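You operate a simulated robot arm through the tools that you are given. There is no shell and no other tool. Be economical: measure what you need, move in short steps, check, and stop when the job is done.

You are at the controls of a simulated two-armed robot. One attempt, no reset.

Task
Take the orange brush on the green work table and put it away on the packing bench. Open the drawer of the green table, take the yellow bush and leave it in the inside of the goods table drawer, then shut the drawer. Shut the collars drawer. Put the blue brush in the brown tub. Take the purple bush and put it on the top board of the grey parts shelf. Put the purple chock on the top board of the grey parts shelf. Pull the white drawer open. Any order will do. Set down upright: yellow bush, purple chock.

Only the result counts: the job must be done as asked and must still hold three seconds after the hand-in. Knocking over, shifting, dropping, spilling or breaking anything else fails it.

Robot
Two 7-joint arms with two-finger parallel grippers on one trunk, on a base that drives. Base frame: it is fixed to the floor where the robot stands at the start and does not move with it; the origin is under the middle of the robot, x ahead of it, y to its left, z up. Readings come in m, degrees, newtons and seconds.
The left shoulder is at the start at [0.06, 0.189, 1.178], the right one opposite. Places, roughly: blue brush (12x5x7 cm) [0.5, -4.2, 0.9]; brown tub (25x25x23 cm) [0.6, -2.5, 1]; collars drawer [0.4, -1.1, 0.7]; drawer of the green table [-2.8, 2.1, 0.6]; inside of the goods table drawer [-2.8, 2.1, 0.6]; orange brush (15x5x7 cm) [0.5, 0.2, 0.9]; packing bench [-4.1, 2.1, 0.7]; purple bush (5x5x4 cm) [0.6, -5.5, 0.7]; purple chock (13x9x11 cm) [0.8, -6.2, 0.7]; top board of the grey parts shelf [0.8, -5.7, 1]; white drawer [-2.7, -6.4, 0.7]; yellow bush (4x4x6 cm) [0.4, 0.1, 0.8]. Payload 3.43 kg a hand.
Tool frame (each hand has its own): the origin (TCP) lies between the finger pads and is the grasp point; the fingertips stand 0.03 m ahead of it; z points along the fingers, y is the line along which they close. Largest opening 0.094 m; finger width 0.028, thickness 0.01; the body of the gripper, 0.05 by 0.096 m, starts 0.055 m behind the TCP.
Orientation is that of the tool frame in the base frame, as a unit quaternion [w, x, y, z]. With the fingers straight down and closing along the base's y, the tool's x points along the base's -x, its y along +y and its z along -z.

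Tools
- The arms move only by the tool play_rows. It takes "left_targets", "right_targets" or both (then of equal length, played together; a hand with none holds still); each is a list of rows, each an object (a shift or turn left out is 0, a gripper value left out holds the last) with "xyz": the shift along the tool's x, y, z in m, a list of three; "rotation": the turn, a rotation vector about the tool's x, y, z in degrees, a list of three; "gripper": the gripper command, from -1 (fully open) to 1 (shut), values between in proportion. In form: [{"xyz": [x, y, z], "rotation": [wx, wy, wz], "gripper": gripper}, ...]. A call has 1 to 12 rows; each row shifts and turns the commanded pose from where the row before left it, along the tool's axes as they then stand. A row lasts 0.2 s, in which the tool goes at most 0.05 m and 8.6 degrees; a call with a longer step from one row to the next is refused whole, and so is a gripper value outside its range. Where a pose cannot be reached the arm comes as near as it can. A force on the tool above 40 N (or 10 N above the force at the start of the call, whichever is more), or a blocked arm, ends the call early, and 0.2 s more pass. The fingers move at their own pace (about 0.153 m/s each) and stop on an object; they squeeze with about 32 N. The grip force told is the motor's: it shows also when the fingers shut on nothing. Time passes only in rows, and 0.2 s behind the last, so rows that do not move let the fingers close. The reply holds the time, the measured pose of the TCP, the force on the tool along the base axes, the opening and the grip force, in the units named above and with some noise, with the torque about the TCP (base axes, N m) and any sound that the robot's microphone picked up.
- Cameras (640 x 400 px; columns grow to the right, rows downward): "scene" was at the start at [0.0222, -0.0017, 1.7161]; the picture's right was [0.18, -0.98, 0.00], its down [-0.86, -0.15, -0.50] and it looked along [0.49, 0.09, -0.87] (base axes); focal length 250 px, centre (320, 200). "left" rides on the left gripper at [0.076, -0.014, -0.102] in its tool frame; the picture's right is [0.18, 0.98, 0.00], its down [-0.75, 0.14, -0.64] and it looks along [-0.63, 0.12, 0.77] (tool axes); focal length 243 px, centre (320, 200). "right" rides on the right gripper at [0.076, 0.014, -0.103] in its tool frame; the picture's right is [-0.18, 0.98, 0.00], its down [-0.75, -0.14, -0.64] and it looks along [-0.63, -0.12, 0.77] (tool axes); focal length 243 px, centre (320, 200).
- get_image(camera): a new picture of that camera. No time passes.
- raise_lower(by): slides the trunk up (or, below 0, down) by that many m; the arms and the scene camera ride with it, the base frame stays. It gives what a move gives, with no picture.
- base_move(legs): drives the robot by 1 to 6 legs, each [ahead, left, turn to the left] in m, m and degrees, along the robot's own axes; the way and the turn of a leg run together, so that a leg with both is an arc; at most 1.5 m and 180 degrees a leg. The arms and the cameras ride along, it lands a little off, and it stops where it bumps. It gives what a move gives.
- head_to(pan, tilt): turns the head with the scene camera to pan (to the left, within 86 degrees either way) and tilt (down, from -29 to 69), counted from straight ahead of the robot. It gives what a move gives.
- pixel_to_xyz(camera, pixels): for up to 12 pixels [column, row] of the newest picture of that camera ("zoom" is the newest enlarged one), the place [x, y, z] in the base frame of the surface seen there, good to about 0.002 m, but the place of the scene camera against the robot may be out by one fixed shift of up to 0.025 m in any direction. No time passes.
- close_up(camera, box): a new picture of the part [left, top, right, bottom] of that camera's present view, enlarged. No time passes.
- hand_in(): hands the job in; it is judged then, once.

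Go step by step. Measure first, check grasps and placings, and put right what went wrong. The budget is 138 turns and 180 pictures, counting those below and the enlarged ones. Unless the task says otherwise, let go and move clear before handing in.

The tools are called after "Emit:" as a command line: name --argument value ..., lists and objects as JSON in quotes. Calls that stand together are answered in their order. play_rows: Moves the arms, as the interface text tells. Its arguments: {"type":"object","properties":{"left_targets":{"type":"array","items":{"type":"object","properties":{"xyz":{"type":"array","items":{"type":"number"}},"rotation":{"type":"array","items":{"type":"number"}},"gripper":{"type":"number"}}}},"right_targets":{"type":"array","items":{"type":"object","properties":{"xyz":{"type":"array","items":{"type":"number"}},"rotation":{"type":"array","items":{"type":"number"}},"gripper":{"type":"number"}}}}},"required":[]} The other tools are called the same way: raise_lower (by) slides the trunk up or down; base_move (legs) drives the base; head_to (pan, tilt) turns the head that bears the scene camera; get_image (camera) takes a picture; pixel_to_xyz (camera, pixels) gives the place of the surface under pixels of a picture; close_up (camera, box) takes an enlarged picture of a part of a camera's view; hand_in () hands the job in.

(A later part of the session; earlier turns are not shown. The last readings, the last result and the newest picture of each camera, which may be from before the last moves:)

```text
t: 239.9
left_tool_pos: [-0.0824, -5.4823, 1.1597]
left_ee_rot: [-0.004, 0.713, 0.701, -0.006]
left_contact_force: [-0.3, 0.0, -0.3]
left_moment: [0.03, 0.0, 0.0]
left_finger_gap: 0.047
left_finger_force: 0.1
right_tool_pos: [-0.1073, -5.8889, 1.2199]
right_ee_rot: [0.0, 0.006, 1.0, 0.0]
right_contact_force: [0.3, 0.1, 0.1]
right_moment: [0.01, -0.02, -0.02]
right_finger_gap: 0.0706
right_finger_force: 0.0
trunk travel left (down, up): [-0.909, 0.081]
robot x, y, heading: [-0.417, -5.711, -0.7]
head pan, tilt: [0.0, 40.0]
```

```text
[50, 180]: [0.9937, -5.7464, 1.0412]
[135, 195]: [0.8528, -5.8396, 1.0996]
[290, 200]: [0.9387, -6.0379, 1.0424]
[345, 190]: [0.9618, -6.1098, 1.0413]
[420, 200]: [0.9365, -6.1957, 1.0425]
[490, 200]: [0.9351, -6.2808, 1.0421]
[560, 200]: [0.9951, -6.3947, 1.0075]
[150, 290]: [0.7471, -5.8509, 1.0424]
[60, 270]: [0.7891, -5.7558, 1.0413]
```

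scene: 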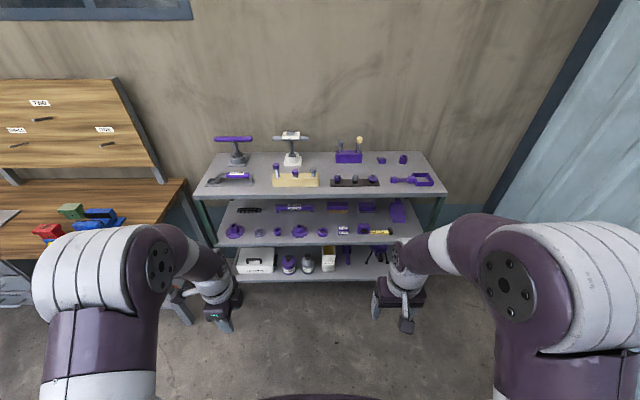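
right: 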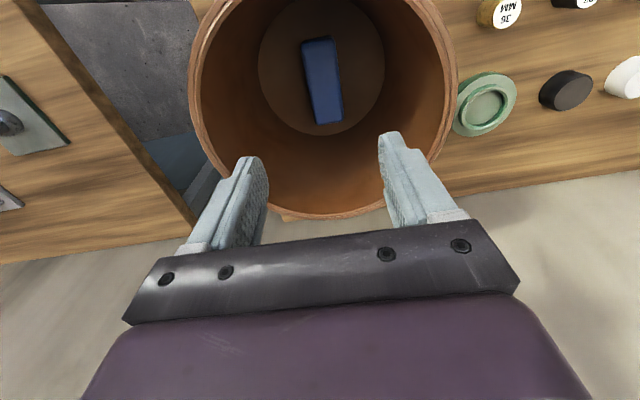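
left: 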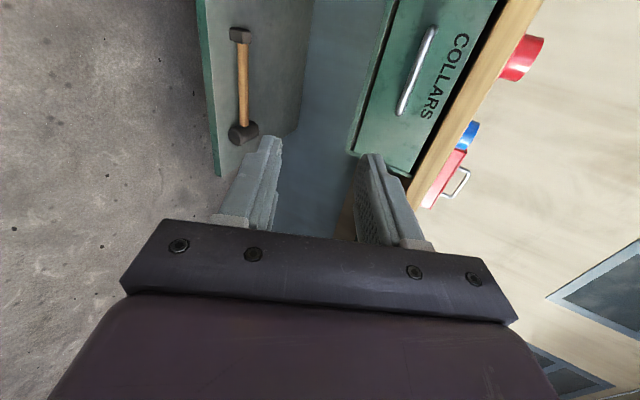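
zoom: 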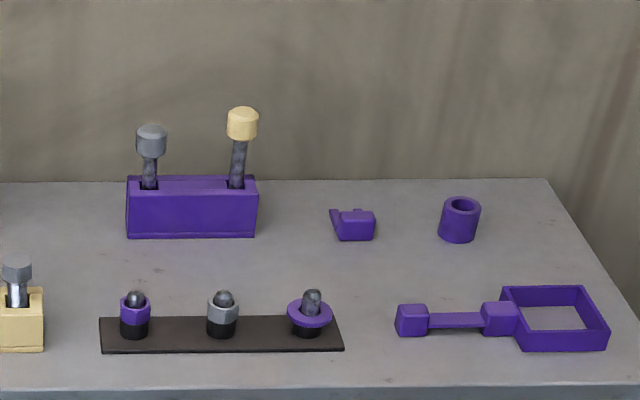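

Top board: z≈1.038, front edge x≈0.566. Middle board: z≈0.678. I'll pitch the right hand 35° forward, keeping lateral closing, so I can take the bush from under the overhang.

Emit:
play_rows --right_targets '[{"rotation": [0, -7, 0], "xyz": [-0.015, 0, 0]}, {"rotation": [0, -7, 0], "xyz": [-0.015, 0, 0]}, {"rotation": [0, -7, 0], "xyz": [-0.015, 0, 0]}, {"rotation": [0, -7, 0], "xyz": [-0.015, 0, 0]}, {"rotation": [0, -7, 0], "xyz": [-0.015, 0, 0]}]' --left_targets '[{"xyz": [0, -0.02, 0]}, {"xyz": [0, -0.02, 0]}, {"xyz": [0, -0.02, 0]}, {"xyz": [0, -0.02, 0]}, {}]'

Emit:
pixel_to_xyz --camera "scene" --pixels '[[185, 182], [165, 232], [195, 215]]'

Emit:
get_image --camera "right"

```text
t: 241.1
left_tool_pos: [-0.1617, -5.4787, 1.1606]
left_ee_rot: [-0.004, 0.713, 0.701, -0.006]
left_contact_force: [0.6, -0.6, 0.1]
left_moment: [-0.02, -0.01, 0.03]
left_finger_gap: 0.0469
left_finger_force: 0.1
right_tool_pos: [-0.044, -5.8835, 1.2308]
right_ee_rot: [0.257, 0.002, 0.966, 0.011]
right_contact_force: [-0.4, 0.1, 0.3]
right_moment: [0.0, 0.0, 0.01]
right_finger_gap: 0.0704
right_finger_force: 0.1
right hand out of reach, approached as far as the arm can: row 5
trunk travel left (down, up): [-0.909, 0.081]
robot x, y, heading: [-0.4142, -5.7101, -1.0]
head pan, tilt: [0.0, 40.0]
```

```text
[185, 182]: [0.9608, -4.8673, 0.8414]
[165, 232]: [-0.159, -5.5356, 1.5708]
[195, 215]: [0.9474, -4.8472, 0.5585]
```

```text
97 pictures are left
```

right: 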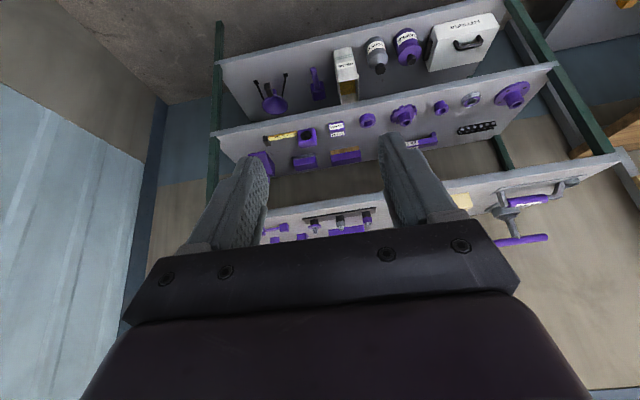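

The pitch reached 30°, limited by posture. I'll extend the hand slightly to gain more pitch.

Emit:
play_rows --right_targets '[{"rotation": [0, 0, 0], "xyz": [-0.031, 0, 0.006]}, {"rotation": [0, -4, 0], "xyz": [-0.031, 0, 0.006]}, {"rotation": [0, -4, 0], "xyz": [-0.031, 0, 0.008]}, {"rotation": [0, -4, 0], "xyz": [-0.028, 0, 0.01]}]'

```text
t: 242.1
left_tool_pos: [-0.161, -5.4785, 1.1603]
left_ee_rot: [-0.004, 0.713, 0.702, -0.006]
left_contact_force: [-0.2, -0.2, 0.1]
left_moment: [-0.01, -0.03, -0.02]
left_finger_gap: 0.0471
left_finger_force: 0.1
right_tool_pos: [0.0826, -5.8896, 1.2873]
right_ee_rot: [0.399, 0.007, 0.917, -0.003]
right_contact_force: [0.2, 0.2, 0.2]
right_moment: [0.01, 0.04, -0.01]
right_finger_gap: 0.0703
right_finger_force: 0.1
trunk travel left (down, up): [-0.909, 0.081]
robot x, y, heading: [-0.4133, -5.7098, -0.8]
head pan, tilt: [0.0, 40.0]
```

Pitch is 47° and reachable. I'll shift to the bush, lower the trunk, approach and look.

Emit:
base_move --legs '[[0, 0.41, 0.8]]'

Emit:
raise_lower --by -0.4

Emit:
raise_lower --by -0.1

Emit:
base_move --legs '[[0.33, 0, 0]]'

Emit:
play_rows --right_targets '[{"gripper": -0.75}, {}]'

Emit:
get_image --camera "right"

Emit:
get_image --camera "scene"

```text
t: 244.6
left_tool_pos: [-0.1648, -5.0686, 1.1615]
left_ee_rot: [-0.004, 0.706, 0.708, -0.006]
left_contact_force: [-0.4, -0.7, -0.2]
left_moment: [0.02, 0.01, 0.01]
left_finger_gap: 0.047
left_finger_force: 0.0
right_tool_pos: [0.0873, -5.4752, 1.2876]
right_ee_rot: [0.399, -0.002, 0.917, 0.002]
right_contact_force: [0.5, -0.5, 0.3]
right_moment: [0.0, -0.02, 0.03]
right_finger_gap: 0.0704
right_finger_force: 0.1
trunk travel left (down, up): [-0.909, 0.081]
robot x, y, heading: [-0.4173, -5.3038, -0.1]
head pan, tilt: [0.0, 40.0]
```

```text
t: 248.5
left_tool_pos: [-0.1646, -5.067, 0.7607]
left_ee_rot: [-0.004, 0.706, 0.708, -0.006]
left_contact_force: [0.0, -0.1, -0.2]
left_moment: [0.0, -0.05, -0.01]
left_finger_gap: 0.0472
left_finger_force: 0.0
right_tool_pos: [0.0862, -5.4744, 0.8875]
right_ee_rot: [0.399, -0.002, 0.917, 0.001]
right_contact_force: [-0.5, 0.3, -0.2]
right_moment: [0.02, 0.01, 0.04]
right_finger_gap: 0.0705
right_finger_force: 0.2
trunk travel left (down, up): [-0.509, 0.481]
robot x, y, heading: [-0.4152, -5.3069, 0.1]
head pan, tilt: [0.0, 40.0]
```

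```text
t: 249.8
left_tool_pos: [-0.1644, -5.0684, 0.6614]
left_ee_rot: [-0.003, 0.706, 0.708, -0.005]
left_contact_force: [-0.8, 0.2, -0.5]
left_moment: [0.02, 0.05, 0.0]
left_finger_gap: 0.0469
left_finger_force: 0.0
right_tool_pos: [0.0861, -5.474, 0.7874]
right_ee_rot: [0.399, -0.002, 0.917, 0.001]
right_contact_force: [-0.2, -0.9, 1.4]
right_moment: [-0.01, -0.01, -0.01]
right_finger_gap: 0.0706
right_finger_force: 0.0
trunk travel left (down, up): [-0.409, 0.581]
robot x, y, heading: [-0.4146, -5.3037, 0.2]
head pan, tilt: [0.0, 40.0]
```

```text
t: 252.0
left_tool_pos: [0.1677, -5.0687, 0.6602]
left_ee_rot: [-0.004, 0.707, 0.707, -0.006]
left_contact_force: [-0.9, 0.2, 0.2]
left_moment: [0.01, -0.01, 0.01]
left_finger_gap: 0.0466
left_finger_force: 0.0
right_tool_pos: [0.4182, -5.475, 0.7866]
right_ee_rot: [0.399, 0.0, 0.917, 0.0]
right_contact_force: [-0.2, -0.6, -0.9]
right_moment: [-0.05, -0.01, 0.0]
right_finger_gap: 0.0709
right_finger_force: 0.0
trunk travel left (down, up): [-0.409, 0.581]
robot x, y, heading: [-0.0842, -5.3009, 0.0]
head pan, tilt: [0.0, 40.0]
```

```text
t: 252.6
left_tool_pos: [0.1673, -5.0688, 0.6599]
left_ee_rot: [-0.004, 0.707, 0.707, -0.006]
left_contact_force: [-0.3, -0.4, -0.2]
left_moment: [0.03, 0.0, -0.01]
left_finger_gap: 0.047
left_finger_force: 0.1
right_tool_pos: [0.4183, -5.4738, 0.7872]
right_ee_rot: [0.399, -0.002, 0.917, 0.001]
right_contact_force: [0.0, 0.4, 0.1]
right_moment: [0.0, -0.02, -0.04]
right_finger_gap: 0.0822
right_finger_force: 0.0
trunk travel left (down, up): [-0.409, 0.581]
robot x, y, heading: [-0.0794, -5.3028, 0.2]
head pan, tilt: [0.0, 40.0]
```

```text
96 pictures are left
```

right: 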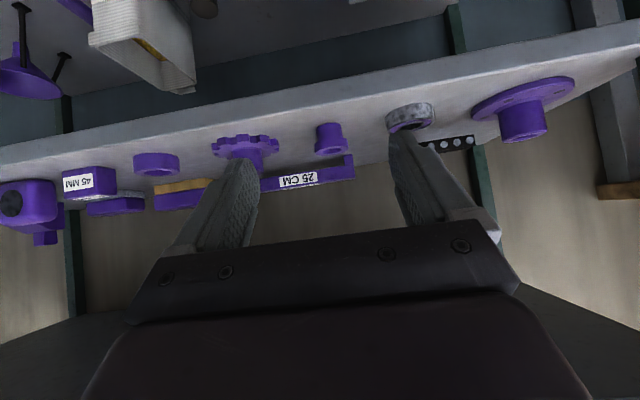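

```text
95 pictures are left
```

scene: 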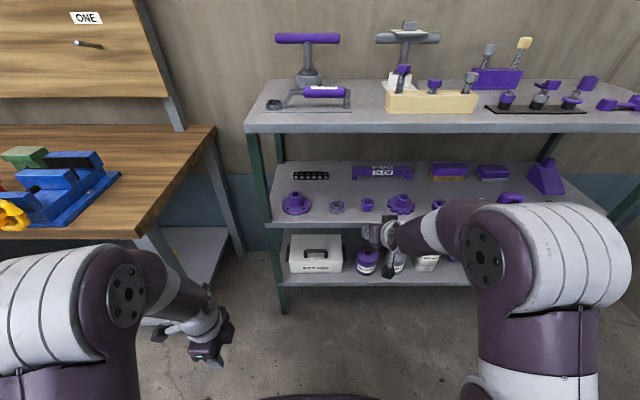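

The bush is between the fingers' lines at right (330,138). I'll measure it.

Emit:
close_up --camera "right" --box '[270, 80, 430, 180]'

Emit:
pixel_to_xyz --camera "right" --pixels '[[330, 128], [318, 132], [340, 130], [330, 152], [330, 120], [410, 115], [240, 145], [300, 110]]'

```text
4.00 times, centred on (350, 130) of right
```

zoom: 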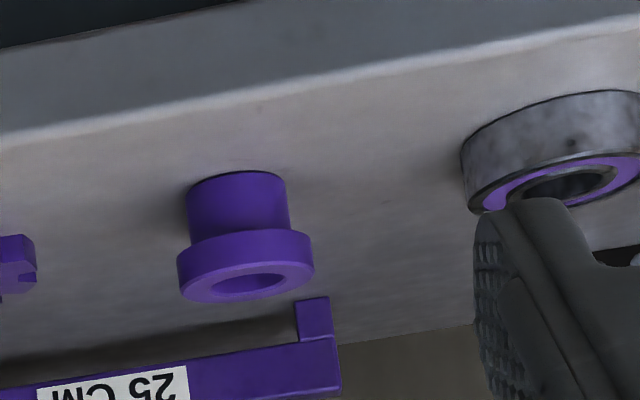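

```text
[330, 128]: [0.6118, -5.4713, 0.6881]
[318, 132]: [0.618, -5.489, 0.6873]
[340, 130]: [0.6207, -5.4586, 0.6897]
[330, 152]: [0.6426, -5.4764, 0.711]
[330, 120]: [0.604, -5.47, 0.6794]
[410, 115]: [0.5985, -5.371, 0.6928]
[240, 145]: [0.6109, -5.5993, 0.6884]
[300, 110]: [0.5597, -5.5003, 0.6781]
```

It's a flanged bush, centre (0.627, -5.474), flange at z 0.698–0.713. I'll drive in 0.195.

Emit:
base_move --legs '[[0.195, 0, 0]]'

Emit:
get_image --camera "right"

Emit:
get_image --camera "scene"

```text
t: 254.2
left_tool_pos: [0.3609, -5.0655, 0.6601]
left_ee_rot: [-0.003, 0.704, 0.71, -0.006]
left_contact_force: [1.7, 0.3, -0.1]
left_moment: [0.03, 0.03, 0.01]
left_finger_gap: 0.047
left_finger_force: 0.1
right_tool_pos: [0.6138, -5.4698, 0.7867]
right_ee_rot: [0.399, -0.005, 0.917, 0.002]
right_contact_force: [0.9, -0.1, 0.3]
right_moment: [0.01, 0.02, 0.0]
right_finger_gap: 0.0822
right_finger_force: 0.1
trunk travel left (down, up): [-0.409, 0.581]
robot x, y, heading: [0.1125, -5.3027, 0.3]
head pan, tilt: [0.0, 40.0]
```

```text
93 pictures are left
```

right: 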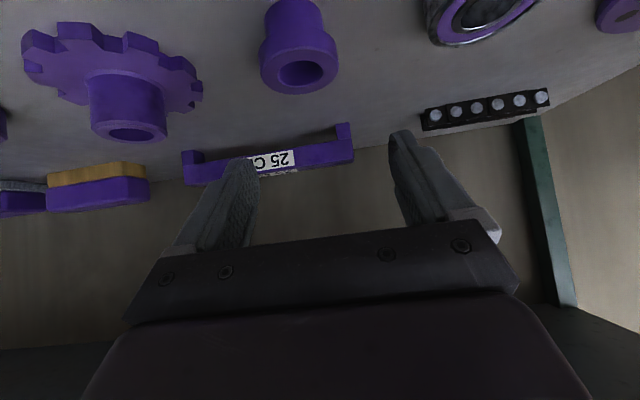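

```text
92 pictures are left
```

scene: 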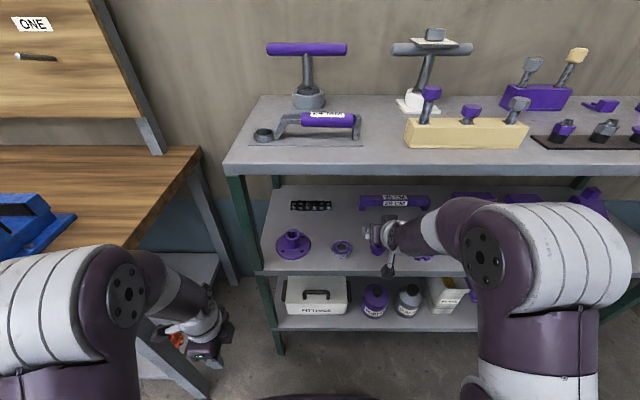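

Emit:
pixel_to_xyz --camera "right" --pixels '[[265, 70], [337, 65], [300, 92], [298, 52], [302, 85], [283, 62], [322, 62]]'

```text
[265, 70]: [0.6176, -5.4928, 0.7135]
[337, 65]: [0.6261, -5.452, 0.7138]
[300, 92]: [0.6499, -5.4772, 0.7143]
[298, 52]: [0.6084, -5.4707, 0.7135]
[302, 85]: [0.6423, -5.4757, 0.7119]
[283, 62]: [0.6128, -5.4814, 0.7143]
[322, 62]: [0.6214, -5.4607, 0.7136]
```

Centre is (0.6275, -5.473). I'll descend to TCP z 0.716 and close.

Emit:
play_rows --right_targets '[{"xyz": [0.0164, -0.001, 0.0171]}, {"xyz": [0.0164, -0.001, 0.0171]}, {"xyz": [0.0164, -0.001, 0.0171]}, {}]'

Emit:
get_image --camera "right"

```text
t: 255.2
left_tool_pos: [0.36, -5.0656, 0.6603]
left_ee_rot: [-0.004, 0.705, 0.709, -0.006]
left_contact_force: [0.1, 0.6, 0.3]
left_moment: [0.01, 0.03, 0.02]
left_finger_gap: 0.047
left_finger_force: 0.1
right_tool_pos: [0.619, -5.474, 0.7157]
right_ee_rot: [0.398, -0.004, 0.917, 0.002]
right_contact_force: [0.8, 0.9, 0.7]
right_moment: [0.01, 0.02, 0.01]
right_finger_gap: 0.0825
right_finger_force: 0.1
trunk travel left (down, up): [-0.409, 0.581]
robot x, y, heading: [0.1132, -5.3013, 0.5]
head pan, tilt: [0.0, 40.0]
```

```text
91 pictures are left
```

right: 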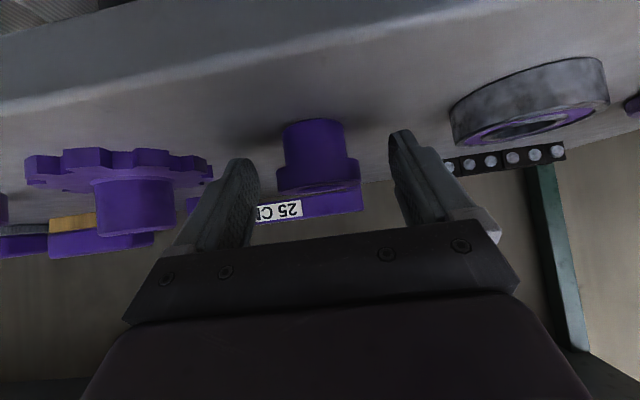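

Positioned around the bush and clear of its neighbours. Closing.

Emit:
play_rows --right_targets '[{"gripper": 0.2}, {"gripper": 1}, {"gripper": 1}, {"gripper": 1}]'

Emit:
play_rows --right_targets '[{"xyz": [-0.0146, 0, -0.0136]}, {"xyz": [-0.0146, 0, -0.0136]}, {}]'

Emit:
get_image --camera "right"

```text
t: 256.2
left_tool_pos: [0.3597, -5.0655, 0.6611]
left_ee_rot: [-0.003, 0.705, 0.71, -0.006]
left_contact_force: [0.4, -0.5, 0.6]
left_moment: [-0.02, -0.01, 0.02]
left_finger_gap: 0.0471
left_finger_force: 0.1
right_tool_pos: [0.6184, -5.4726, 0.716]
right_ee_rot: [0.399, -0.004, 0.917, 0.001]
right_contact_force: [0.3, -0.2, 0.4]
right_moment: [0.0, -0.03, -0.01]
right_finger_gap: 0.0464
right_finger_force: 32.6
trunk travel left (down, up): [-0.409, 0.581]
robot x, y, heading: [0.1124, -5.3053, 0.5]
head pan, tilt: [0.0, 40.0]
```

```text
t: 257.0
left_tool_pos: [0.3617, -5.0654, 0.6608]
left_ee_rot: [-0.003, 0.705, 0.709, -0.006]
left_contact_force: [-0.1, -0.3, 0.0]
left_moment: [0.03, 0.04, 0.01]
left_finger_gap: 0.0469
left_finger_force: 0.1
right_tool_pos: [0.6149, -5.4734, 0.7548]
right_ee_rot: [0.398, -0.004, 0.917, 0.002]
right_contact_force: [-0.1, 0.6, -0.2]
right_moment: [0.02, 0.0, 0.03]
right_finger_gap: 0.0464
right_finger_force: 31.6
trunk travel left (down, up): [-0.409, 0.581]
robot x, y, heading: [0.1126, -5.3011, 0.4]
head pan, tilt: [0.0, 40.0]
```

```text
90 pictures are left
```

right: 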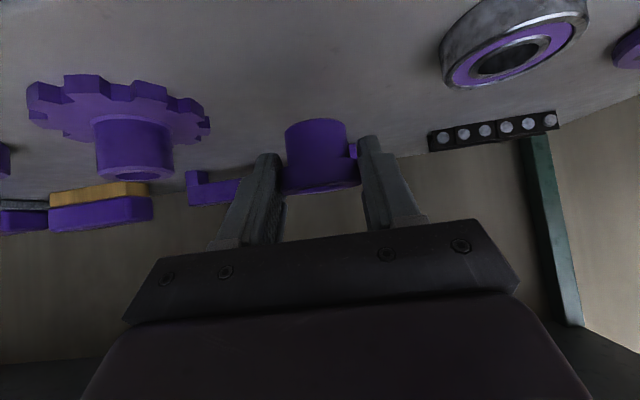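

Held and lifted. I'll back out, raise the trunk and shift right toward the free spot on the top board.

Emit:
base_move --legs '[[-0.42, 0, 0]]'

Emit:
raise_lower --by 0.4

Emit:
raise_lower --by 0.1

Emit:
base_move --legs '[[0, -0.55, 0]]'

Emit:
get_image --camera "scene"

Emit:
close_up --camera "scene" --box '[250, 110, 450, 235]'

```text
t: 259.5
left_tool_pos: [-0.0486, -5.0691, 0.6597]
left_ee_rot: [-0.002, 0.705, 0.709, -0.006]
left_contact_force: [-0.3, -0.1, -0.1]
left_moment: [0.01, -0.02, 0.01]
left_finger_gap: 0.0469
left_finger_force: 0.0
right_tool_pos: [0.2062, -5.4774, 0.7569]
right_ee_rot: [0.398, -0.003, 0.917, 0.002]
right_contact_force: [0.5, -0.6, -0.8]
right_moment: [-0.02, 0.0, 0.03]
right_finger_gap: 0.0462
right_finger_force: 32.1
trunk travel left (down, up): [-0.409, 0.581]
robot x, y, heading: [-0.2983, -5.3007, 0.2]
head pan, tilt: [0.0, 40.0]
```

```text
t: 263.3
left_tool_pos: [-0.0476, -5.0686, 1.0603]
left_ee_rot: [-0.003, 0.705, 0.709, -0.006]
left_contact_force: [0.0, 0.1, 0.2]
left_moment: [-0.02, 0.03, 0.01]
left_finger_gap: 0.047
left_finger_force: 0.0
right_tool_pos: [0.2067, -5.4777, 1.1552]
right_ee_rot: [0.399, -0.003, 0.917, 0.001]
right_contact_force: [0.4, -0.2, 0.2]
right_moment: [-0.02, -0.02, 0.01]
right_finger_gap: 0.0463
right_finger_force: 32.4
trunk travel left (down, up): [-0.809, 0.181]
robot x, y, heading: [-0.2963, -5.2995, 0.2]
head pan, tilt: [0.0, 40.0]
```

```text
t: 264.6
left_tool_pos: [-0.048, -5.068, 1.1596]
left_ee_rot: [-0.004, 0.705, 0.709, -0.007]
left_contact_force: [0.0, -0.4, -0.5]
left_moment: [-0.02, -0.01, 0.02]
left_finger_gap: 0.047
left_finger_force: 0.2
right_tool_pos: [0.2065, -5.4779, 1.2558]
right_ee_rot: [0.399, -0.003, 0.917, 0.001]
right_contact_force: [0.0, 0.0, -0.8]
right_moment: [-0.01, 0.01, 0.01]
right_finger_gap: 0.0463
right_finger_force: 31.9
trunk travel left (down, up): [-0.909, 0.081]
robot x, y, heading: [-0.2952, -5.3027, 0.3]
head pan, tilt: [0.0, 40.0]
```

```text
t: 267.8
left_tool_pos: [-0.0457, -5.6155, 1.1603]
left_ee_rot: [-0.003, 0.71, 0.705, -0.007]
left_contact_force: [-0.4, 0.2, 0.7]
left_moment: [-0.02, 0.0, 0.03]
left_finger_gap: 0.0469
left_finger_force: 0.0
right_tool_pos: [0.2037, -6.0285, 1.2552]
right_ee_rot: [0.399, 0.002, 0.917, -0.001]
right_contact_force: [0.1, 0.2, -0.8]
right_moment: [0.02, 0.01, 0.02]
right_finger_gap: 0.0462
right_finger_force: 32.1
trunk travel left (down, up): [-0.909, 0.081]
robot x, y, heading: [-0.2959, -5.8452, -0.2]
head pan, tilt: [0.0, 40.0]
```

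```text
89 pictures are left
```

scene: 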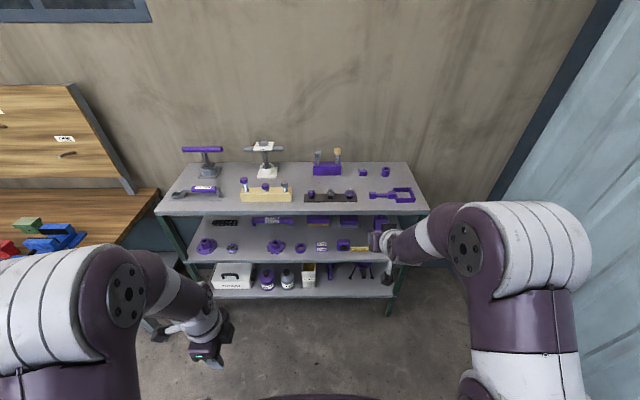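

```text
3.20 times, centred on (350, 172) of scene
```

zoom: 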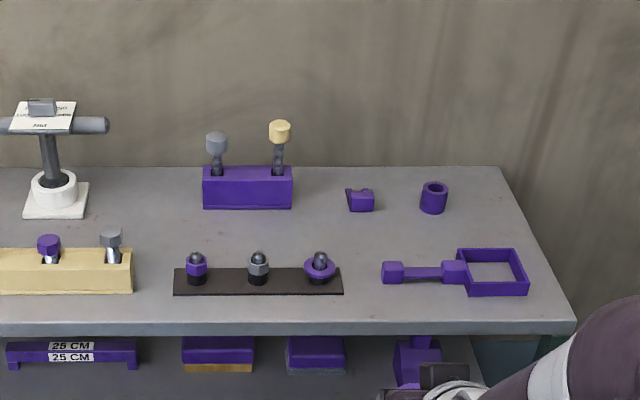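

Emit:
pixel_to_xyz --camera "zoom" --pixels '[[318, 235], [318, 262], [292, 207], [347, 213], [318, 200], [320, 258], [260, 255], [390, 265], [130, 215], [145, 250]]'

```text
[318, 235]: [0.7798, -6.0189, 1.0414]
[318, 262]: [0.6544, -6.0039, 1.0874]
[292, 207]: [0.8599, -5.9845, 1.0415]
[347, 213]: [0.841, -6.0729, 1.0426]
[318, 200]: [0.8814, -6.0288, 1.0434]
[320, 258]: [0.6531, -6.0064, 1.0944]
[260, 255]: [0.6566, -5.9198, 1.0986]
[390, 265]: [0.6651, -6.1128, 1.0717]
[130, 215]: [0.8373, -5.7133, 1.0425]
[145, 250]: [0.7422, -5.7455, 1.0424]
```

The target is a true centre of about (0.775, -6.012), clear on all sides. I'll tuck the left hand and drive in.

Emit:
play_rows --left_targets '[{"xyz": [0, -0.03, 0]}, {"xyz": [0, -0.03, 0]}, {"xyz": [0, -0.02, 0]}]'

Emit:
base_move --legs '[[0.556, 0.015, 0]]'

Emit:
get_image --camera "scene"

Emit:
get_image --camera "right"

```text
t: 268.4
left_tool_pos: [-0.0923, -5.6147, 1.1641]
left_ee_rot: [0.004, 0.706, 0.709, 0.008]
left_contact_force: [1.6, 0.2, 1.2]
left_moment: [-0.06, 0.07, -0.03]
left_finger_gap: 0.047
left_finger_force: 0.0
left hand out of reach, approached as far as the arm can: row 3
right_tool_pos: [0.2026, -6.0286, 1.255]
right_ee_rot: [0.399, 0.001, 0.917, -0.001]
right_contact_force: [-0.1, -0.5, 0.0]
right_moment: [0.0, -0.03, 0.0]
right_finger_gap: 0.0462
right_finger_force: 32.1
trunk travel left (down, up): [-0.909, 0.081]
robot x, y, heading: [-0.2996, -5.8516, -0.1]
head pan, tilt: [0.0, 40.0]
stopped in row 3 (left hand): the force on the tool passed its limit (the readings are from after the stop); the commanded pose is now the measured one
```

```text
t: 271.6
left_tool_pos: [0.4637, -5.6024, 1.1644]
left_ee_rot: [0.005, 0.705, 0.709, 0.008]
left_contact_force: [3.0, 0.7, -0.6]
left_moment: [-0.04, 0.23, 0.07]
left_finger_gap: 0.047
left_finger_force: 0.0
right_tool_pos: [0.7596, -6.0162, 1.2565]
right_ee_rot: [0.399, 0.001, 0.917, 0.0]
right_contact_force: [0.2, 0.2, -1.0]
right_moment: [0.0, 0.0, 0.0]
right_finger_gap: 0.0464
right_finger_force: 31.5
trunk travel left (down, up): [-0.909, 0.081]
robot x, y, heading: [0.2598, -5.8392, -0.3]
head pan, tilt: [0.0, 40.0]
```

```text
87 pictures are left
```

scene: 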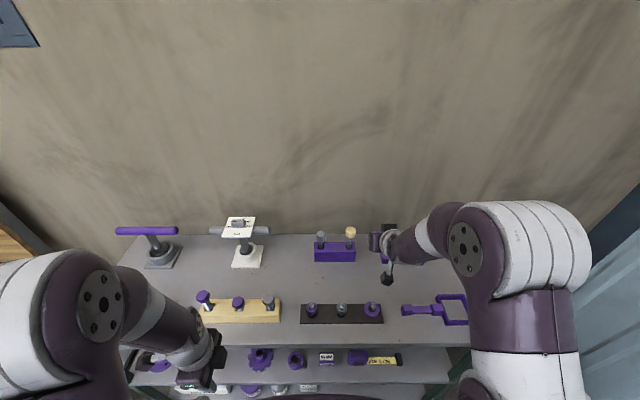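

```text
86 pictures are left
```

right: 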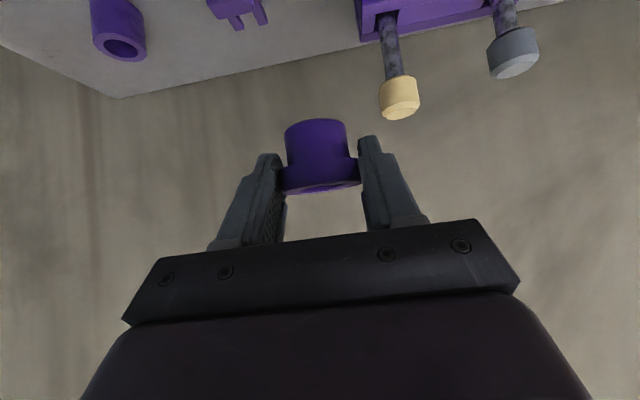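

Lowering here would bring the wrist camera down onto the bolt at (0.637, -5.99). A deeper spot between the two pumps, y≈-5.41, avoids the front row. I'll back out and look there.

Emit:
base_move --legs '[[-0.35, 0, 0.3], [0, 0.6, 0]]'

Emit:
head_to --pan -10 --tilt 35

Emit:
get_image --camera "scene"

Emit:
close_up --camera "scene" --box '[200, 140, 400, 265]'

```text
t: 276.9
left_tool_pos: [0.1054, -4.9963, 1.1634]
left_ee_rot: [0.004, 0.699, 0.715, 0.007]
left_contact_force: [2.2, 0.8, -0.8]
left_moment: [-0.01, 0.13, 0.03]
left_finger_gap: 0.0468
left_finger_force: 0.1
right_tool_pos: [0.4065, -5.4059, 1.2549]
right_ee_rot: [0.398, -0.006, 0.917, 0.003]
right_contact_force: [-0.1, 0.4, 0.2]
right_moment: [-0.02, 0.01, 0.0]
right_finger_gap: 0.0462
right_finger_force: 32.2
trunk travel left (down, up): [-0.909, 0.081]
robot x, y, heading: [-0.0982, -5.2352, 0.6]
head pan, tilt: [0.0, 40.0]
```

```text
t: 277.6
left_tool_pos: [0.1045, -4.9943, 1.1629]
left_ee_rot: [0.004, 0.7, 0.715, 0.007]
left_contact_force: [0.8, 0.6, -0.4]
left_moment: [-0.02, 0.03, -0.01]
left_finger_gap: 0.047
left_finger_force: 0.0
right_tool_pos: [0.408, -5.4042, 1.2554]
right_ee_rot: [0.399, -0.005, 0.917, 0.002]
right_contact_force: [0.5, 0.0, -0.5]
right_moment: [-0.02, 0.01, 0.01]
right_finger_gap: 0.0463
right_finger_force: 31.9
trunk travel left (down, up): [-0.909, 0.081]
robot x, y, heading: [-0.0979, -5.2321, 0.4]
head pan, tilt: [-10.0, 35.0]
```

```text
85 pictures are left
```

scene: 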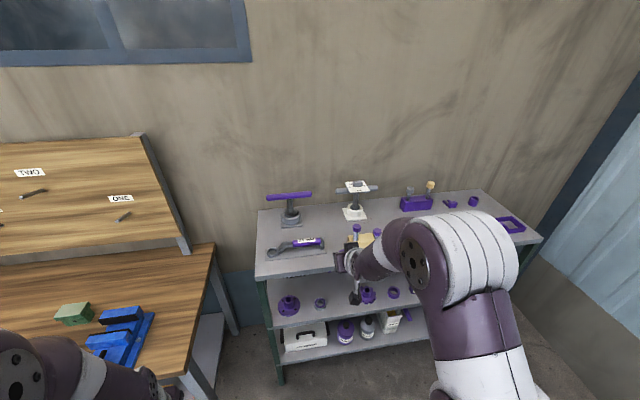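

```text
3.20 times, centred on (300, 202) of scene
```

zoom: 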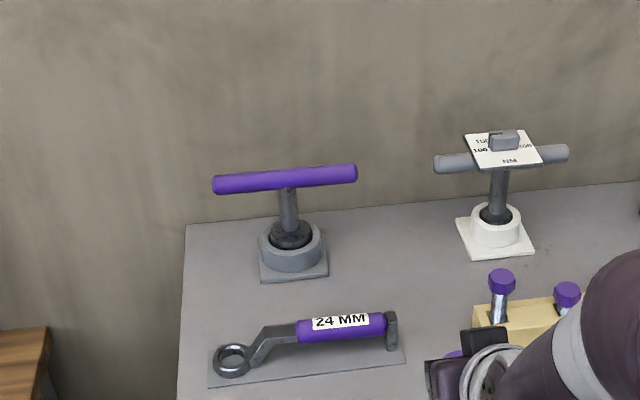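

Emit:
pixel_to_xyz --camera "zoom" --pixels '[[355, 172], [436, 163], [328, 276], [457, 220], [470, 258], [405, 355], [400, 348], [495, 275], [395, 290], [390, 312], [327, 245], [395, 255]]'

```text
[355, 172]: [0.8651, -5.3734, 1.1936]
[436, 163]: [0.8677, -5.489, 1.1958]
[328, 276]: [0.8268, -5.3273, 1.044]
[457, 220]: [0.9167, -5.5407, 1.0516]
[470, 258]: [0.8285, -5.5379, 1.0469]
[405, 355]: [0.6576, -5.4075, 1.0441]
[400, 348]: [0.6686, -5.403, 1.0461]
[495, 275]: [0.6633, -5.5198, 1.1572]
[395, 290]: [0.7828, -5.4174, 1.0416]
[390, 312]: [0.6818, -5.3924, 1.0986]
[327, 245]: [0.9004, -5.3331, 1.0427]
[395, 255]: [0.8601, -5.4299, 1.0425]
```

The gap between the pump bars is y -5.356…-5.472. Target TCP is (0.835, -5.418). Driving in.

Emit:
base_move --legs '[[0.385, -0.012, -0.4]]'

Emit:
head_to --pan -10 --tilt 45

Emit:
get_image --camera "scene"

Emit:
get_image --camera "right"

```text
t: 280.0
left_tool_pos: [0.4851, -5.0075, 1.164]
left_ee_rot: [0.005, 0.703, 0.711, 0.007]
left_contact_force: [1.5, -0.6, -0.3]
left_moment: [0.0, 0.06, 0.01]
left_finger_gap: 0.0472
left_finger_force: 0.1
right_tool_pos: [0.7822, -5.4198, 1.2562]
right_ee_rot: [0.398, -0.002, 0.917, 0.001]
right_contact_force: [-0.1, -0.1, 0.3]
right_moment: [-0.03, 0.0, -0.01]
right_finger_gap: 0.0465
right_finger_force: 31.8
trunk travel left (down, up): [-0.909, 0.081]
robot x, y, heading: [0.2796, -5.2418, 0.2]
head pan, tilt: [-10.0, 35.0]
```

```text
t: 280.8
left_tool_pos: [0.4878, -5.0071, 1.1639]
left_ee_rot: [0.005, 0.703, 0.711, 0.007]
left_contact_force: [-0.2, 0.9, -0.2]
left_moment: [0.03, 0.02, -0.01]
left_finger_gap: 0.0472
left_finger_force: 0.0
right_tool_pos: [0.7838, -5.4197, 1.2549]
right_ee_rot: [0.398, -0.001, 0.918, 0.001]
right_contact_force: [1.0, 0.9, -0.5]
right_moment: [-0.02, 0.03, 0.02]
right_finger_gap: 0.0463
right_finger_force: 31.6
trunk travel left (down, up): [-0.909, 0.081]
robot x, y, heading: [0.2811, -5.2433, -0.1]
head pan, tilt: [-10.0, 45.0]
```

```text
83 pictures are left
```

scene: 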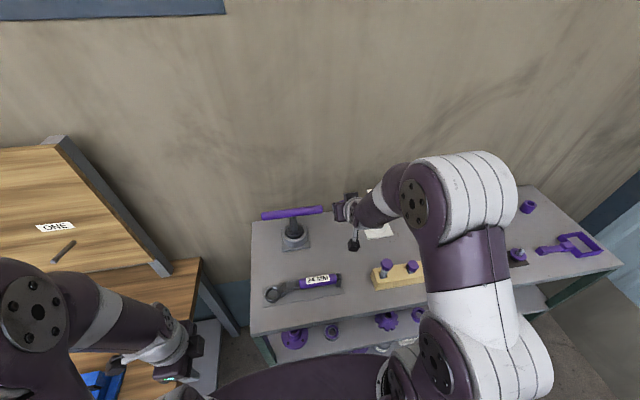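

```text
82 pictures are left
```

right: 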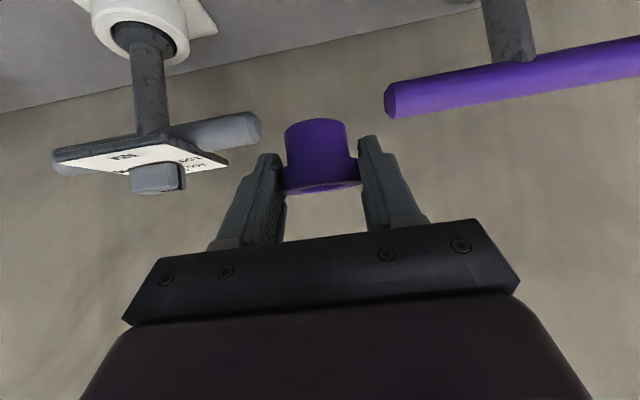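

The hand lies centred between the bars. I'll move the arm 0.05 forward, then lower with the trunk.

Emit:
play_rows --right_targets '[{"xyz": [-0.0177, 0.001, 0.019]}, {"xyz": [-0.0177, 0.001, 0.019]}, {}]'

Emit:
raise_lower --by -0.15

Emit:
get_image --camera "right"

Emit:
get_image --camera "scene"

```text
t: 281.6
left_tool_pos: [0.4865, -5.0073, 1.1647]
left_ee_rot: [0.005, 0.703, 0.711, 0.007]
left_contact_force: [0.7, 0.5, -0.1]
left_moment: [-0.02, 0.09, 0.03]
left_finger_gap: 0.0467
left_finger_force: 0.0
right_tool_pos: [0.8383, -5.417, 1.2547]
right_ee_rot: [0.399, -0.001, 0.917, 0.0]
right_contact_force: [-0.3, 0.7, 0.1]
right_moment: [0.03, -0.05, -0.01]
right_finger_gap: 0.0463
right_finger_force: 32.4
trunk travel left (down, up): [-0.909, 0.081]
robot x, y, heading: [0.2841, -5.2433, 0.2]
head pan, tilt: [-10.0, 45.0]
```

```text
t: 283.3
left_tool_pos: [0.4862, -5.0065, 1.0136]
left_ee_rot: [0.005, 0.703, 0.711, 0.008]
left_contact_force: [0.3, 0.0, 0.5]
left_moment: [0.0, 0.05, -0.02]
left_finger_gap: 0.047
left_finger_force: 0.1
right_tool_pos: [0.8399, -5.4177, 1.1031]
right_ee_rot: [0.399, -0.001, 0.917, 0.001]
right_contact_force: [-0.3, 0.2, -0.6]
right_moment: [0.0, 0.03, -0.03]
right_finger_gap: 0.0465
right_finger_force: 32.0
trunk travel left (down, up): [-0.759, 0.231]
robot x, y, heading: [0.2832, -5.2437, 0.1]
head pan, tilt: [-10.0, 45.0]
```

```text
81 pictures are left
```

right: 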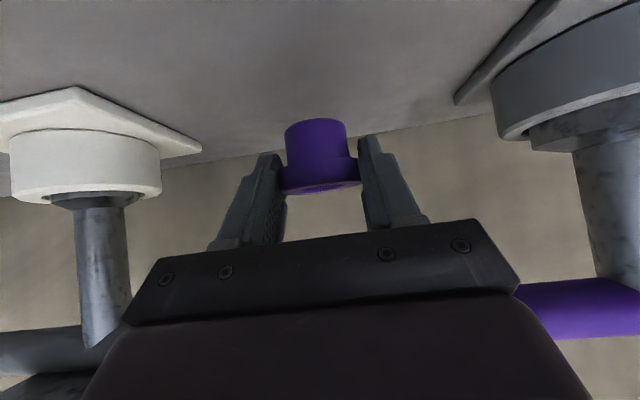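

```text
80 pictures are left
```

scene: 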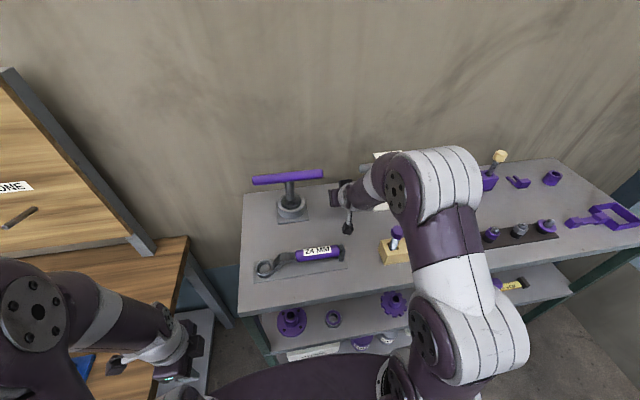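

Emit:
pixel_to_xyz --camera "scene" --pixels '[[380, 190], [400, 200], [420, 250], [415, 320], [345, 195], [350, 228]]'

Emit:
pixel_to_xyz --camera "right" --pixels '[[320, 60], [250, 140], [400, 110], [530, 300], [100, 330]]'

```text
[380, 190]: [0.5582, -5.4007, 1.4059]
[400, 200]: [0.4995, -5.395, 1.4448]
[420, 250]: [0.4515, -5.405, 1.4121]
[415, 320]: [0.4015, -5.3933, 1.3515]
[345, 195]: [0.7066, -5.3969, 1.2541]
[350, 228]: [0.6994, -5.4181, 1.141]
```

```text
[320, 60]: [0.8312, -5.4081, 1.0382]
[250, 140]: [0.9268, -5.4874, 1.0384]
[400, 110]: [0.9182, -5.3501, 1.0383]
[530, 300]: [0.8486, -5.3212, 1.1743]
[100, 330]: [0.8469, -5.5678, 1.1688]
```

There's good clearance above. I'll shift 15 mm deeper to keep the camera off the wrench end, then lower to contact.

Emit:
play_rows --right_targets '[{"xyz": [-0.0102, -0.005, 0.011]}, {}]'

Emit:
raise_lower --by -0.022

Emit:
get_image --camera "right"

Emit:
close_up --camera "scene" --box '[230, 160, 430, 285]'

```text
t: 283.9
left_tool_pos: [0.4877, -5.0068, 1.0136]
left_ee_rot: [0.005, 0.704, 0.71, 0.007]
left_contact_force: [1.4, -0.2, -0.5]
left_moment: [0.0, 0.0, 0.02]
left_finger_gap: 0.0471
left_finger_force: 0.0
right_tool_pos: [0.8543, -5.4232, 1.1048]
right_ee_rot: [0.4, 0.0, 0.917, 0.0]
right_contact_force: [0.3, -0.3, -0.5]
right_moment: [0.04, 0.0, 0.04]
right_finger_gap: 0.0465
right_finger_force: 32.2
trunk travel left (down, up): [-0.759, 0.231]
robot x, y, heading: [0.2801, -5.2463, -0.0]
head pan, tilt: [-10.0, 45.0]
```

```text
t: 284.6
left_tool_pos: [0.4877, -5.0065, 0.9921]
left_ee_rot: [0.004, 0.703, 0.711, 0.007]
left_contact_force: [0.3, 0.2, -0.5]
left_moment: [-0.01, 0.06, -0.02]
left_finger_gap: 0.0471
left_finger_force: 0.1
right_tool_pos: [0.8545, -5.4227, 1.0821]
right_ee_rot: [0.4, -0.002, 0.917, 0.001]
right_contact_force: [0.5, -0.6, 0.6]
right_moment: [0.01, -0.01, -0.01]
right_finger_gap: 0.0464
right_finger_force: 32.2
trunk travel left (down, up): [-0.737, 0.253]
robot x, y, heading: [0.2797, -5.245, -0.1]
head pan, tilt: [-10.0, 45.0]
```

```text
79 pictures are left
```

right: 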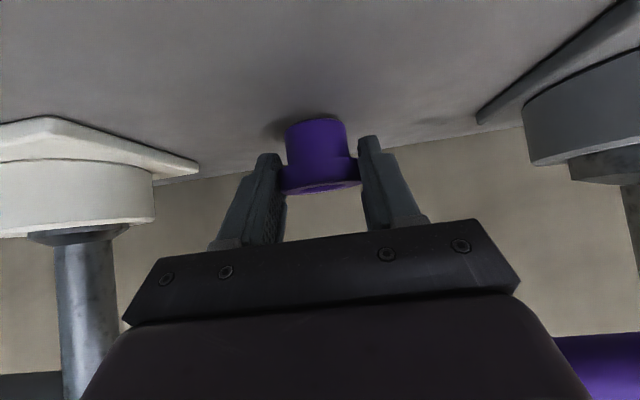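

```text
3.20 times, centred on (330, 222) of scene
```

zoom: 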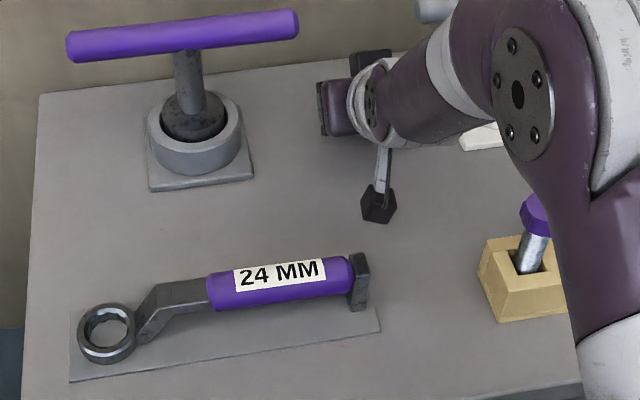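

The camera is clear. Final lowering of 5 mm, then release.

Emit:
raise_lower --by -0.005

Emit:
play_rows --right_targets '[{"gripper": -0.1}, {"gripper": -0.35}, {}, {}]'

Emit:
get_image --camera "right"

```text
t: 285.1
left_tool_pos: [0.4877, -5.0062, 0.9863]
left_ee_rot: [0.004, 0.703, 0.711, 0.007]
left_contact_force: [0.8, 0.0, -0.3]
left_moment: [-0.03, 0.07, 0.02]
left_finger_gap: 0.0469
left_finger_force: 0.1
right_tool_pos: [0.8548, -5.4229, 1.0766]
right_ee_rot: [0.398, -0.001, 0.917, 0.0]
right_contact_force: [-0.3, 0.4, 0.8]
right_moment: [0.0, 0.01, 0.01]
right_finger_gap: 0.0461
right_finger_force: 31.7
trunk travel left (down, up): [-0.732, 0.258]
robot x, y, heading: [0.2814, -5.2416, 0.3]
head pan, tilt: [-10.0, 45.0]
```

```text
t: 286.1
left_tool_pos: [0.4873, -5.0072, 0.9869]
left_ee_rot: [0.004, 0.703, 0.711, 0.006]
left_contact_force: [0.7, -0.2, -0.2]
left_moment: [0.01, 0.05, 0.0]
left_finger_gap: 0.047
left_finger_force: 0.0
right_tool_pos: [0.8536, -5.4231, 1.0773]
right_ee_rot: [0.398, -0.001, 0.918, 0.001]
right_contact_force: [-0.1, -0.1, -0.7]
right_moment: [0.02, 0.03, -0.02]
right_finger_gap: 0.0634
right_finger_force: 0.1
trunk travel left (down, up): [-0.732, 0.258]
robot x, y, heading: [0.2841, -5.2438, 0.0]
head pan, tilt: [-10.0, 45.0]
```

```text
77 pictures are left
```

right: 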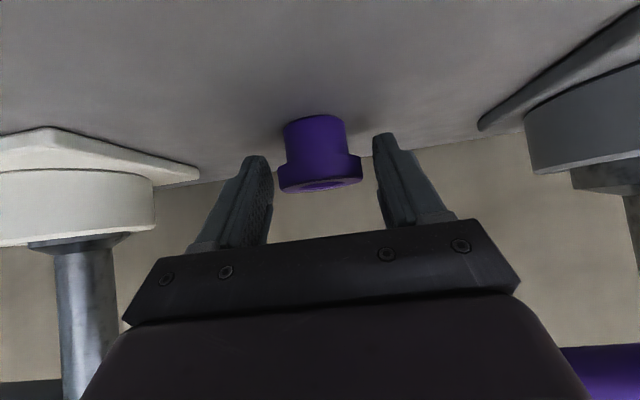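

Released and upright. I'll withdraw along the tool axis first, away from the bars, then raise and back off.

Emit:
play_rows --right_targets '[{"xyz": [0, 0, -0.03]}, {"xyz": [0, 0, -0.035]}, {"xyz": [0, 0, -0.03]}, {}]'

Emit:
raise_lower --by 0.12

Emit:
base_move --legs '[[-0.4, 0, 0]]'

Emit:
get_image --camera "scene"

Emit:
close_up --camera "scene" --box '[230, 150, 430, 275]'

```text
t: 287.1
left_tool_pos: [0.4883, -5.0066, 0.9862]
left_ee_rot: [0.005, 0.703, 0.711, 0.007]
left_contact_force: [0.8, 0.1, 0.5]
left_moment: [-0.01, 0.08, -0.01]
left_finger_gap: 0.0468
left_finger_force: 0.1
right_tool_pos: [0.7846, -5.4222, 1.144]
right_ee_rot: [0.398, 0.0, 0.917, 0.0]
right_contact_force: [0.0, 0.7, 0.6]
right_moment: [0.01, -0.01, 0.03]
right_finger_gap: 0.0636
right_finger_force: 0.0
trunk travel left (down, up): [-0.732, 0.258]
robot x, y, heading: [0.2823, -5.2435, 0.4]
head pan, tilt: [-10.0, 45.0]
```

```text
t: 288.6
left_tool_pos: [0.4876, -5.0065, 1.1061]
left_ee_rot: [0.005, 0.703, 0.711, 0.007]
left_contact_force: [0.3, 0.0, 0.4]
left_moment: [0.03, 0.03, -0.01]
left_finger_gap: 0.0472
left_finger_force: 0.0
right_tool_pos: [0.7846, -5.424, 1.2643]
right_ee_rot: [0.399, -0.002, 0.917, 0.001]
right_contact_force: [0.1, -0.5, -0.2]
right_moment: [-0.01, 0.0, -0.01]
right_finger_gap: 0.0634
right_finger_force: 0.0
trunk travel left (down, up): [-0.852, 0.138]
robot x, y, heading: [0.283, -5.2429, -0.1]
head pan, tilt: [-10.0, 45.0]
```

```text
t: 291.1
left_tool_pos: [0.0857, -5.0068, 1.1053]
left_ee_rot: [0.005, 0.701, 0.713, 0.007]
left_contact_force: [0.4, 1.0, 0.3]
left_moment: [-0.01, 0.07, 0.0]
left_finger_gap: 0.0472
left_finger_force: 0.0
right_tool_pos: [0.388, -5.4218, 1.2648]
right_ee_rot: [0.397, -0.004, 0.918, 0.002]
right_contact_force: [-0.8, 0.1, 0.0]
right_moment: [0.01, 0.0, 0.02]
right_finger_gap: 0.0635
right_finger_force: 0.0
trunk travel left (down, up): [-0.852, 0.138]
robot x, y, heading: [-0.1147, -5.2448, 0.4]
head pan, tilt: [-10.0, 45.0]
```

```text
76 pictures are left
```

scene: 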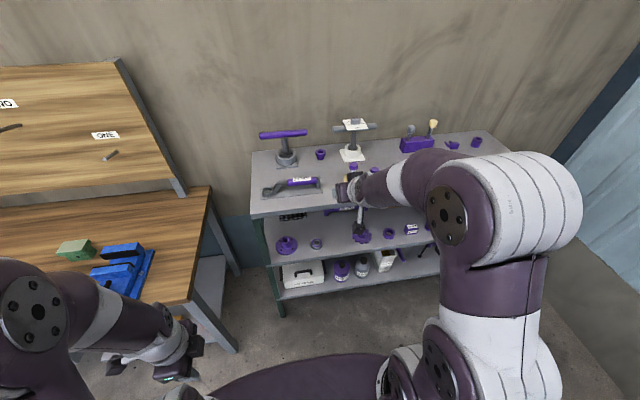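

```text
3.20 times, centred on (330, 212) of scene
```

zoom: 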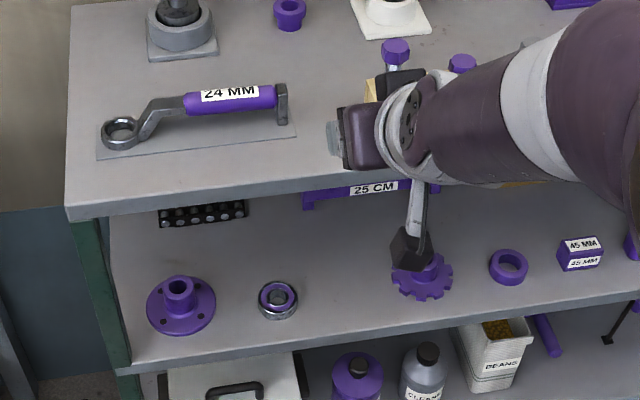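

The purple bush stands on the top board at (320,154). Next is the chock: I'll move right, lower the trunk and look into the middle shelf.

Emit:
base_move --legs '[[-0.2, 0, 0], [0, -0.78, 0]]'

Emit:
raise_lower --by -0.38

Emit:
head_to --pan -10 --tilt 32

Emit:
get_image --camera "scene"

Emit:
get_image --camera "right"

```text
t: 296.6
left_tool_pos: [-0.1102, -5.8067, 1.1064]
left_ee_rot: [0.005, 0.708, 0.706, 0.008]
left_contact_force: [0.3, 0.3, 0.2]
left_moment: [-0.01, 0.0, 0.01]
left_finger_gap: 0.047
left_finger_force: 0.0
right_tool_pos: [0.1814, -6.2287, 1.2656]
right_ee_rot: [0.399, 0.006, 0.917, -0.003]
right_contact_force: [0.4, -0.8, 0.4]
right_moment: [0.01, -0.01, -0.01]
right_finger_gap: 0.0636
right_finger_force: 0.2
trunk travel left (down, up): [-0.852, 0.138]
robot x, y, heading: [-0.3188, -6.0377, -1.0]
head pan, tilt: [-10.0, 45.0]
```

```text
t: 300.2
left_tool_pos: [-0.1107, -5.8055, 0.7261]
left_ee_rot: [0.005, 0.709, 0.706, 0.008]
left_contact_force: [0.1, -0.2, -0.6]
left_moment: [-0.05, 0.07, -0.02]
left_finger_gap: 0.0469
left_finger_force: 0.1
right_tool_pos: [0.1809, -6.2288, 0.8844]
right_ee_rot: [0.399, 0.006, 0.917, -0.003]
right_contact_force: [-0.6, 0.4, -0.2]
right_moment: [0.0, 0.0, -0.03]
right_finger_gap: 0.0634
right_finger_force: 0.0
trunk travel left (down, up): [-0.472, 0.518]
robot x, y, heading: [-0.3169, -6.0374, -0.7]
head pan, tilt: [-10.0, 45.0]
```

```text
t: 301.0
left_tool_pos: [-0.1107, -5.8066, 0.7263]
left_ee_rot: [0.005, 0.708, 0.706, 0.007]
left_contact_force: [0.1, -0.6, 0.6]
left_moment: [0.0, 0.06, 0.04]
left_finger_gap: 0.0471
left_finger_force: 0.1
right_tool_pos: [0.1807, -6.2284, 0.8846]
right_ee_rot: [0.398, 0.007, 0.917, -0.003]
right_contact_force: [0.0, 1.0, -0.4]
right_moment: [0.01, -0.01, 0.0]
right_finger_gap: 0.0636
right_finger_force: 0.1
trunk travel left (down, up): [-0.472, 0.518]
robot x, y, heading: [-0.3184, -6.0389, -1.0]
head pan, tilt: [-10.0, 32.0]
```

```text
74 pictures are left
```

scene: 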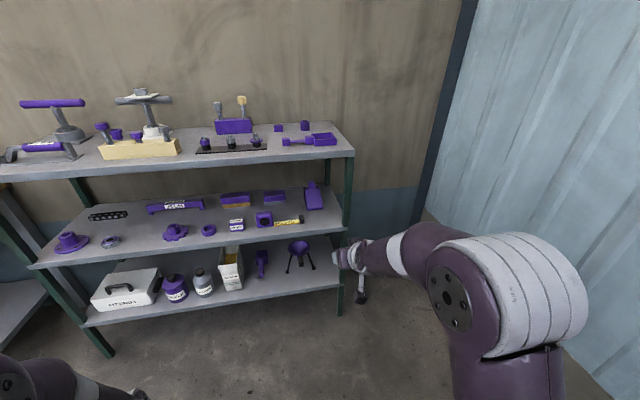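

```text
73 pictures are left
```

right: 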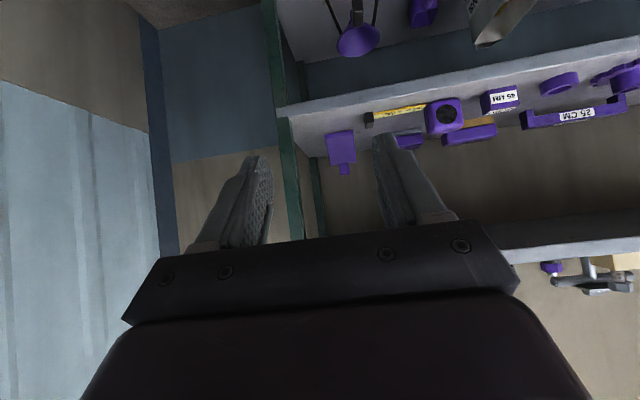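

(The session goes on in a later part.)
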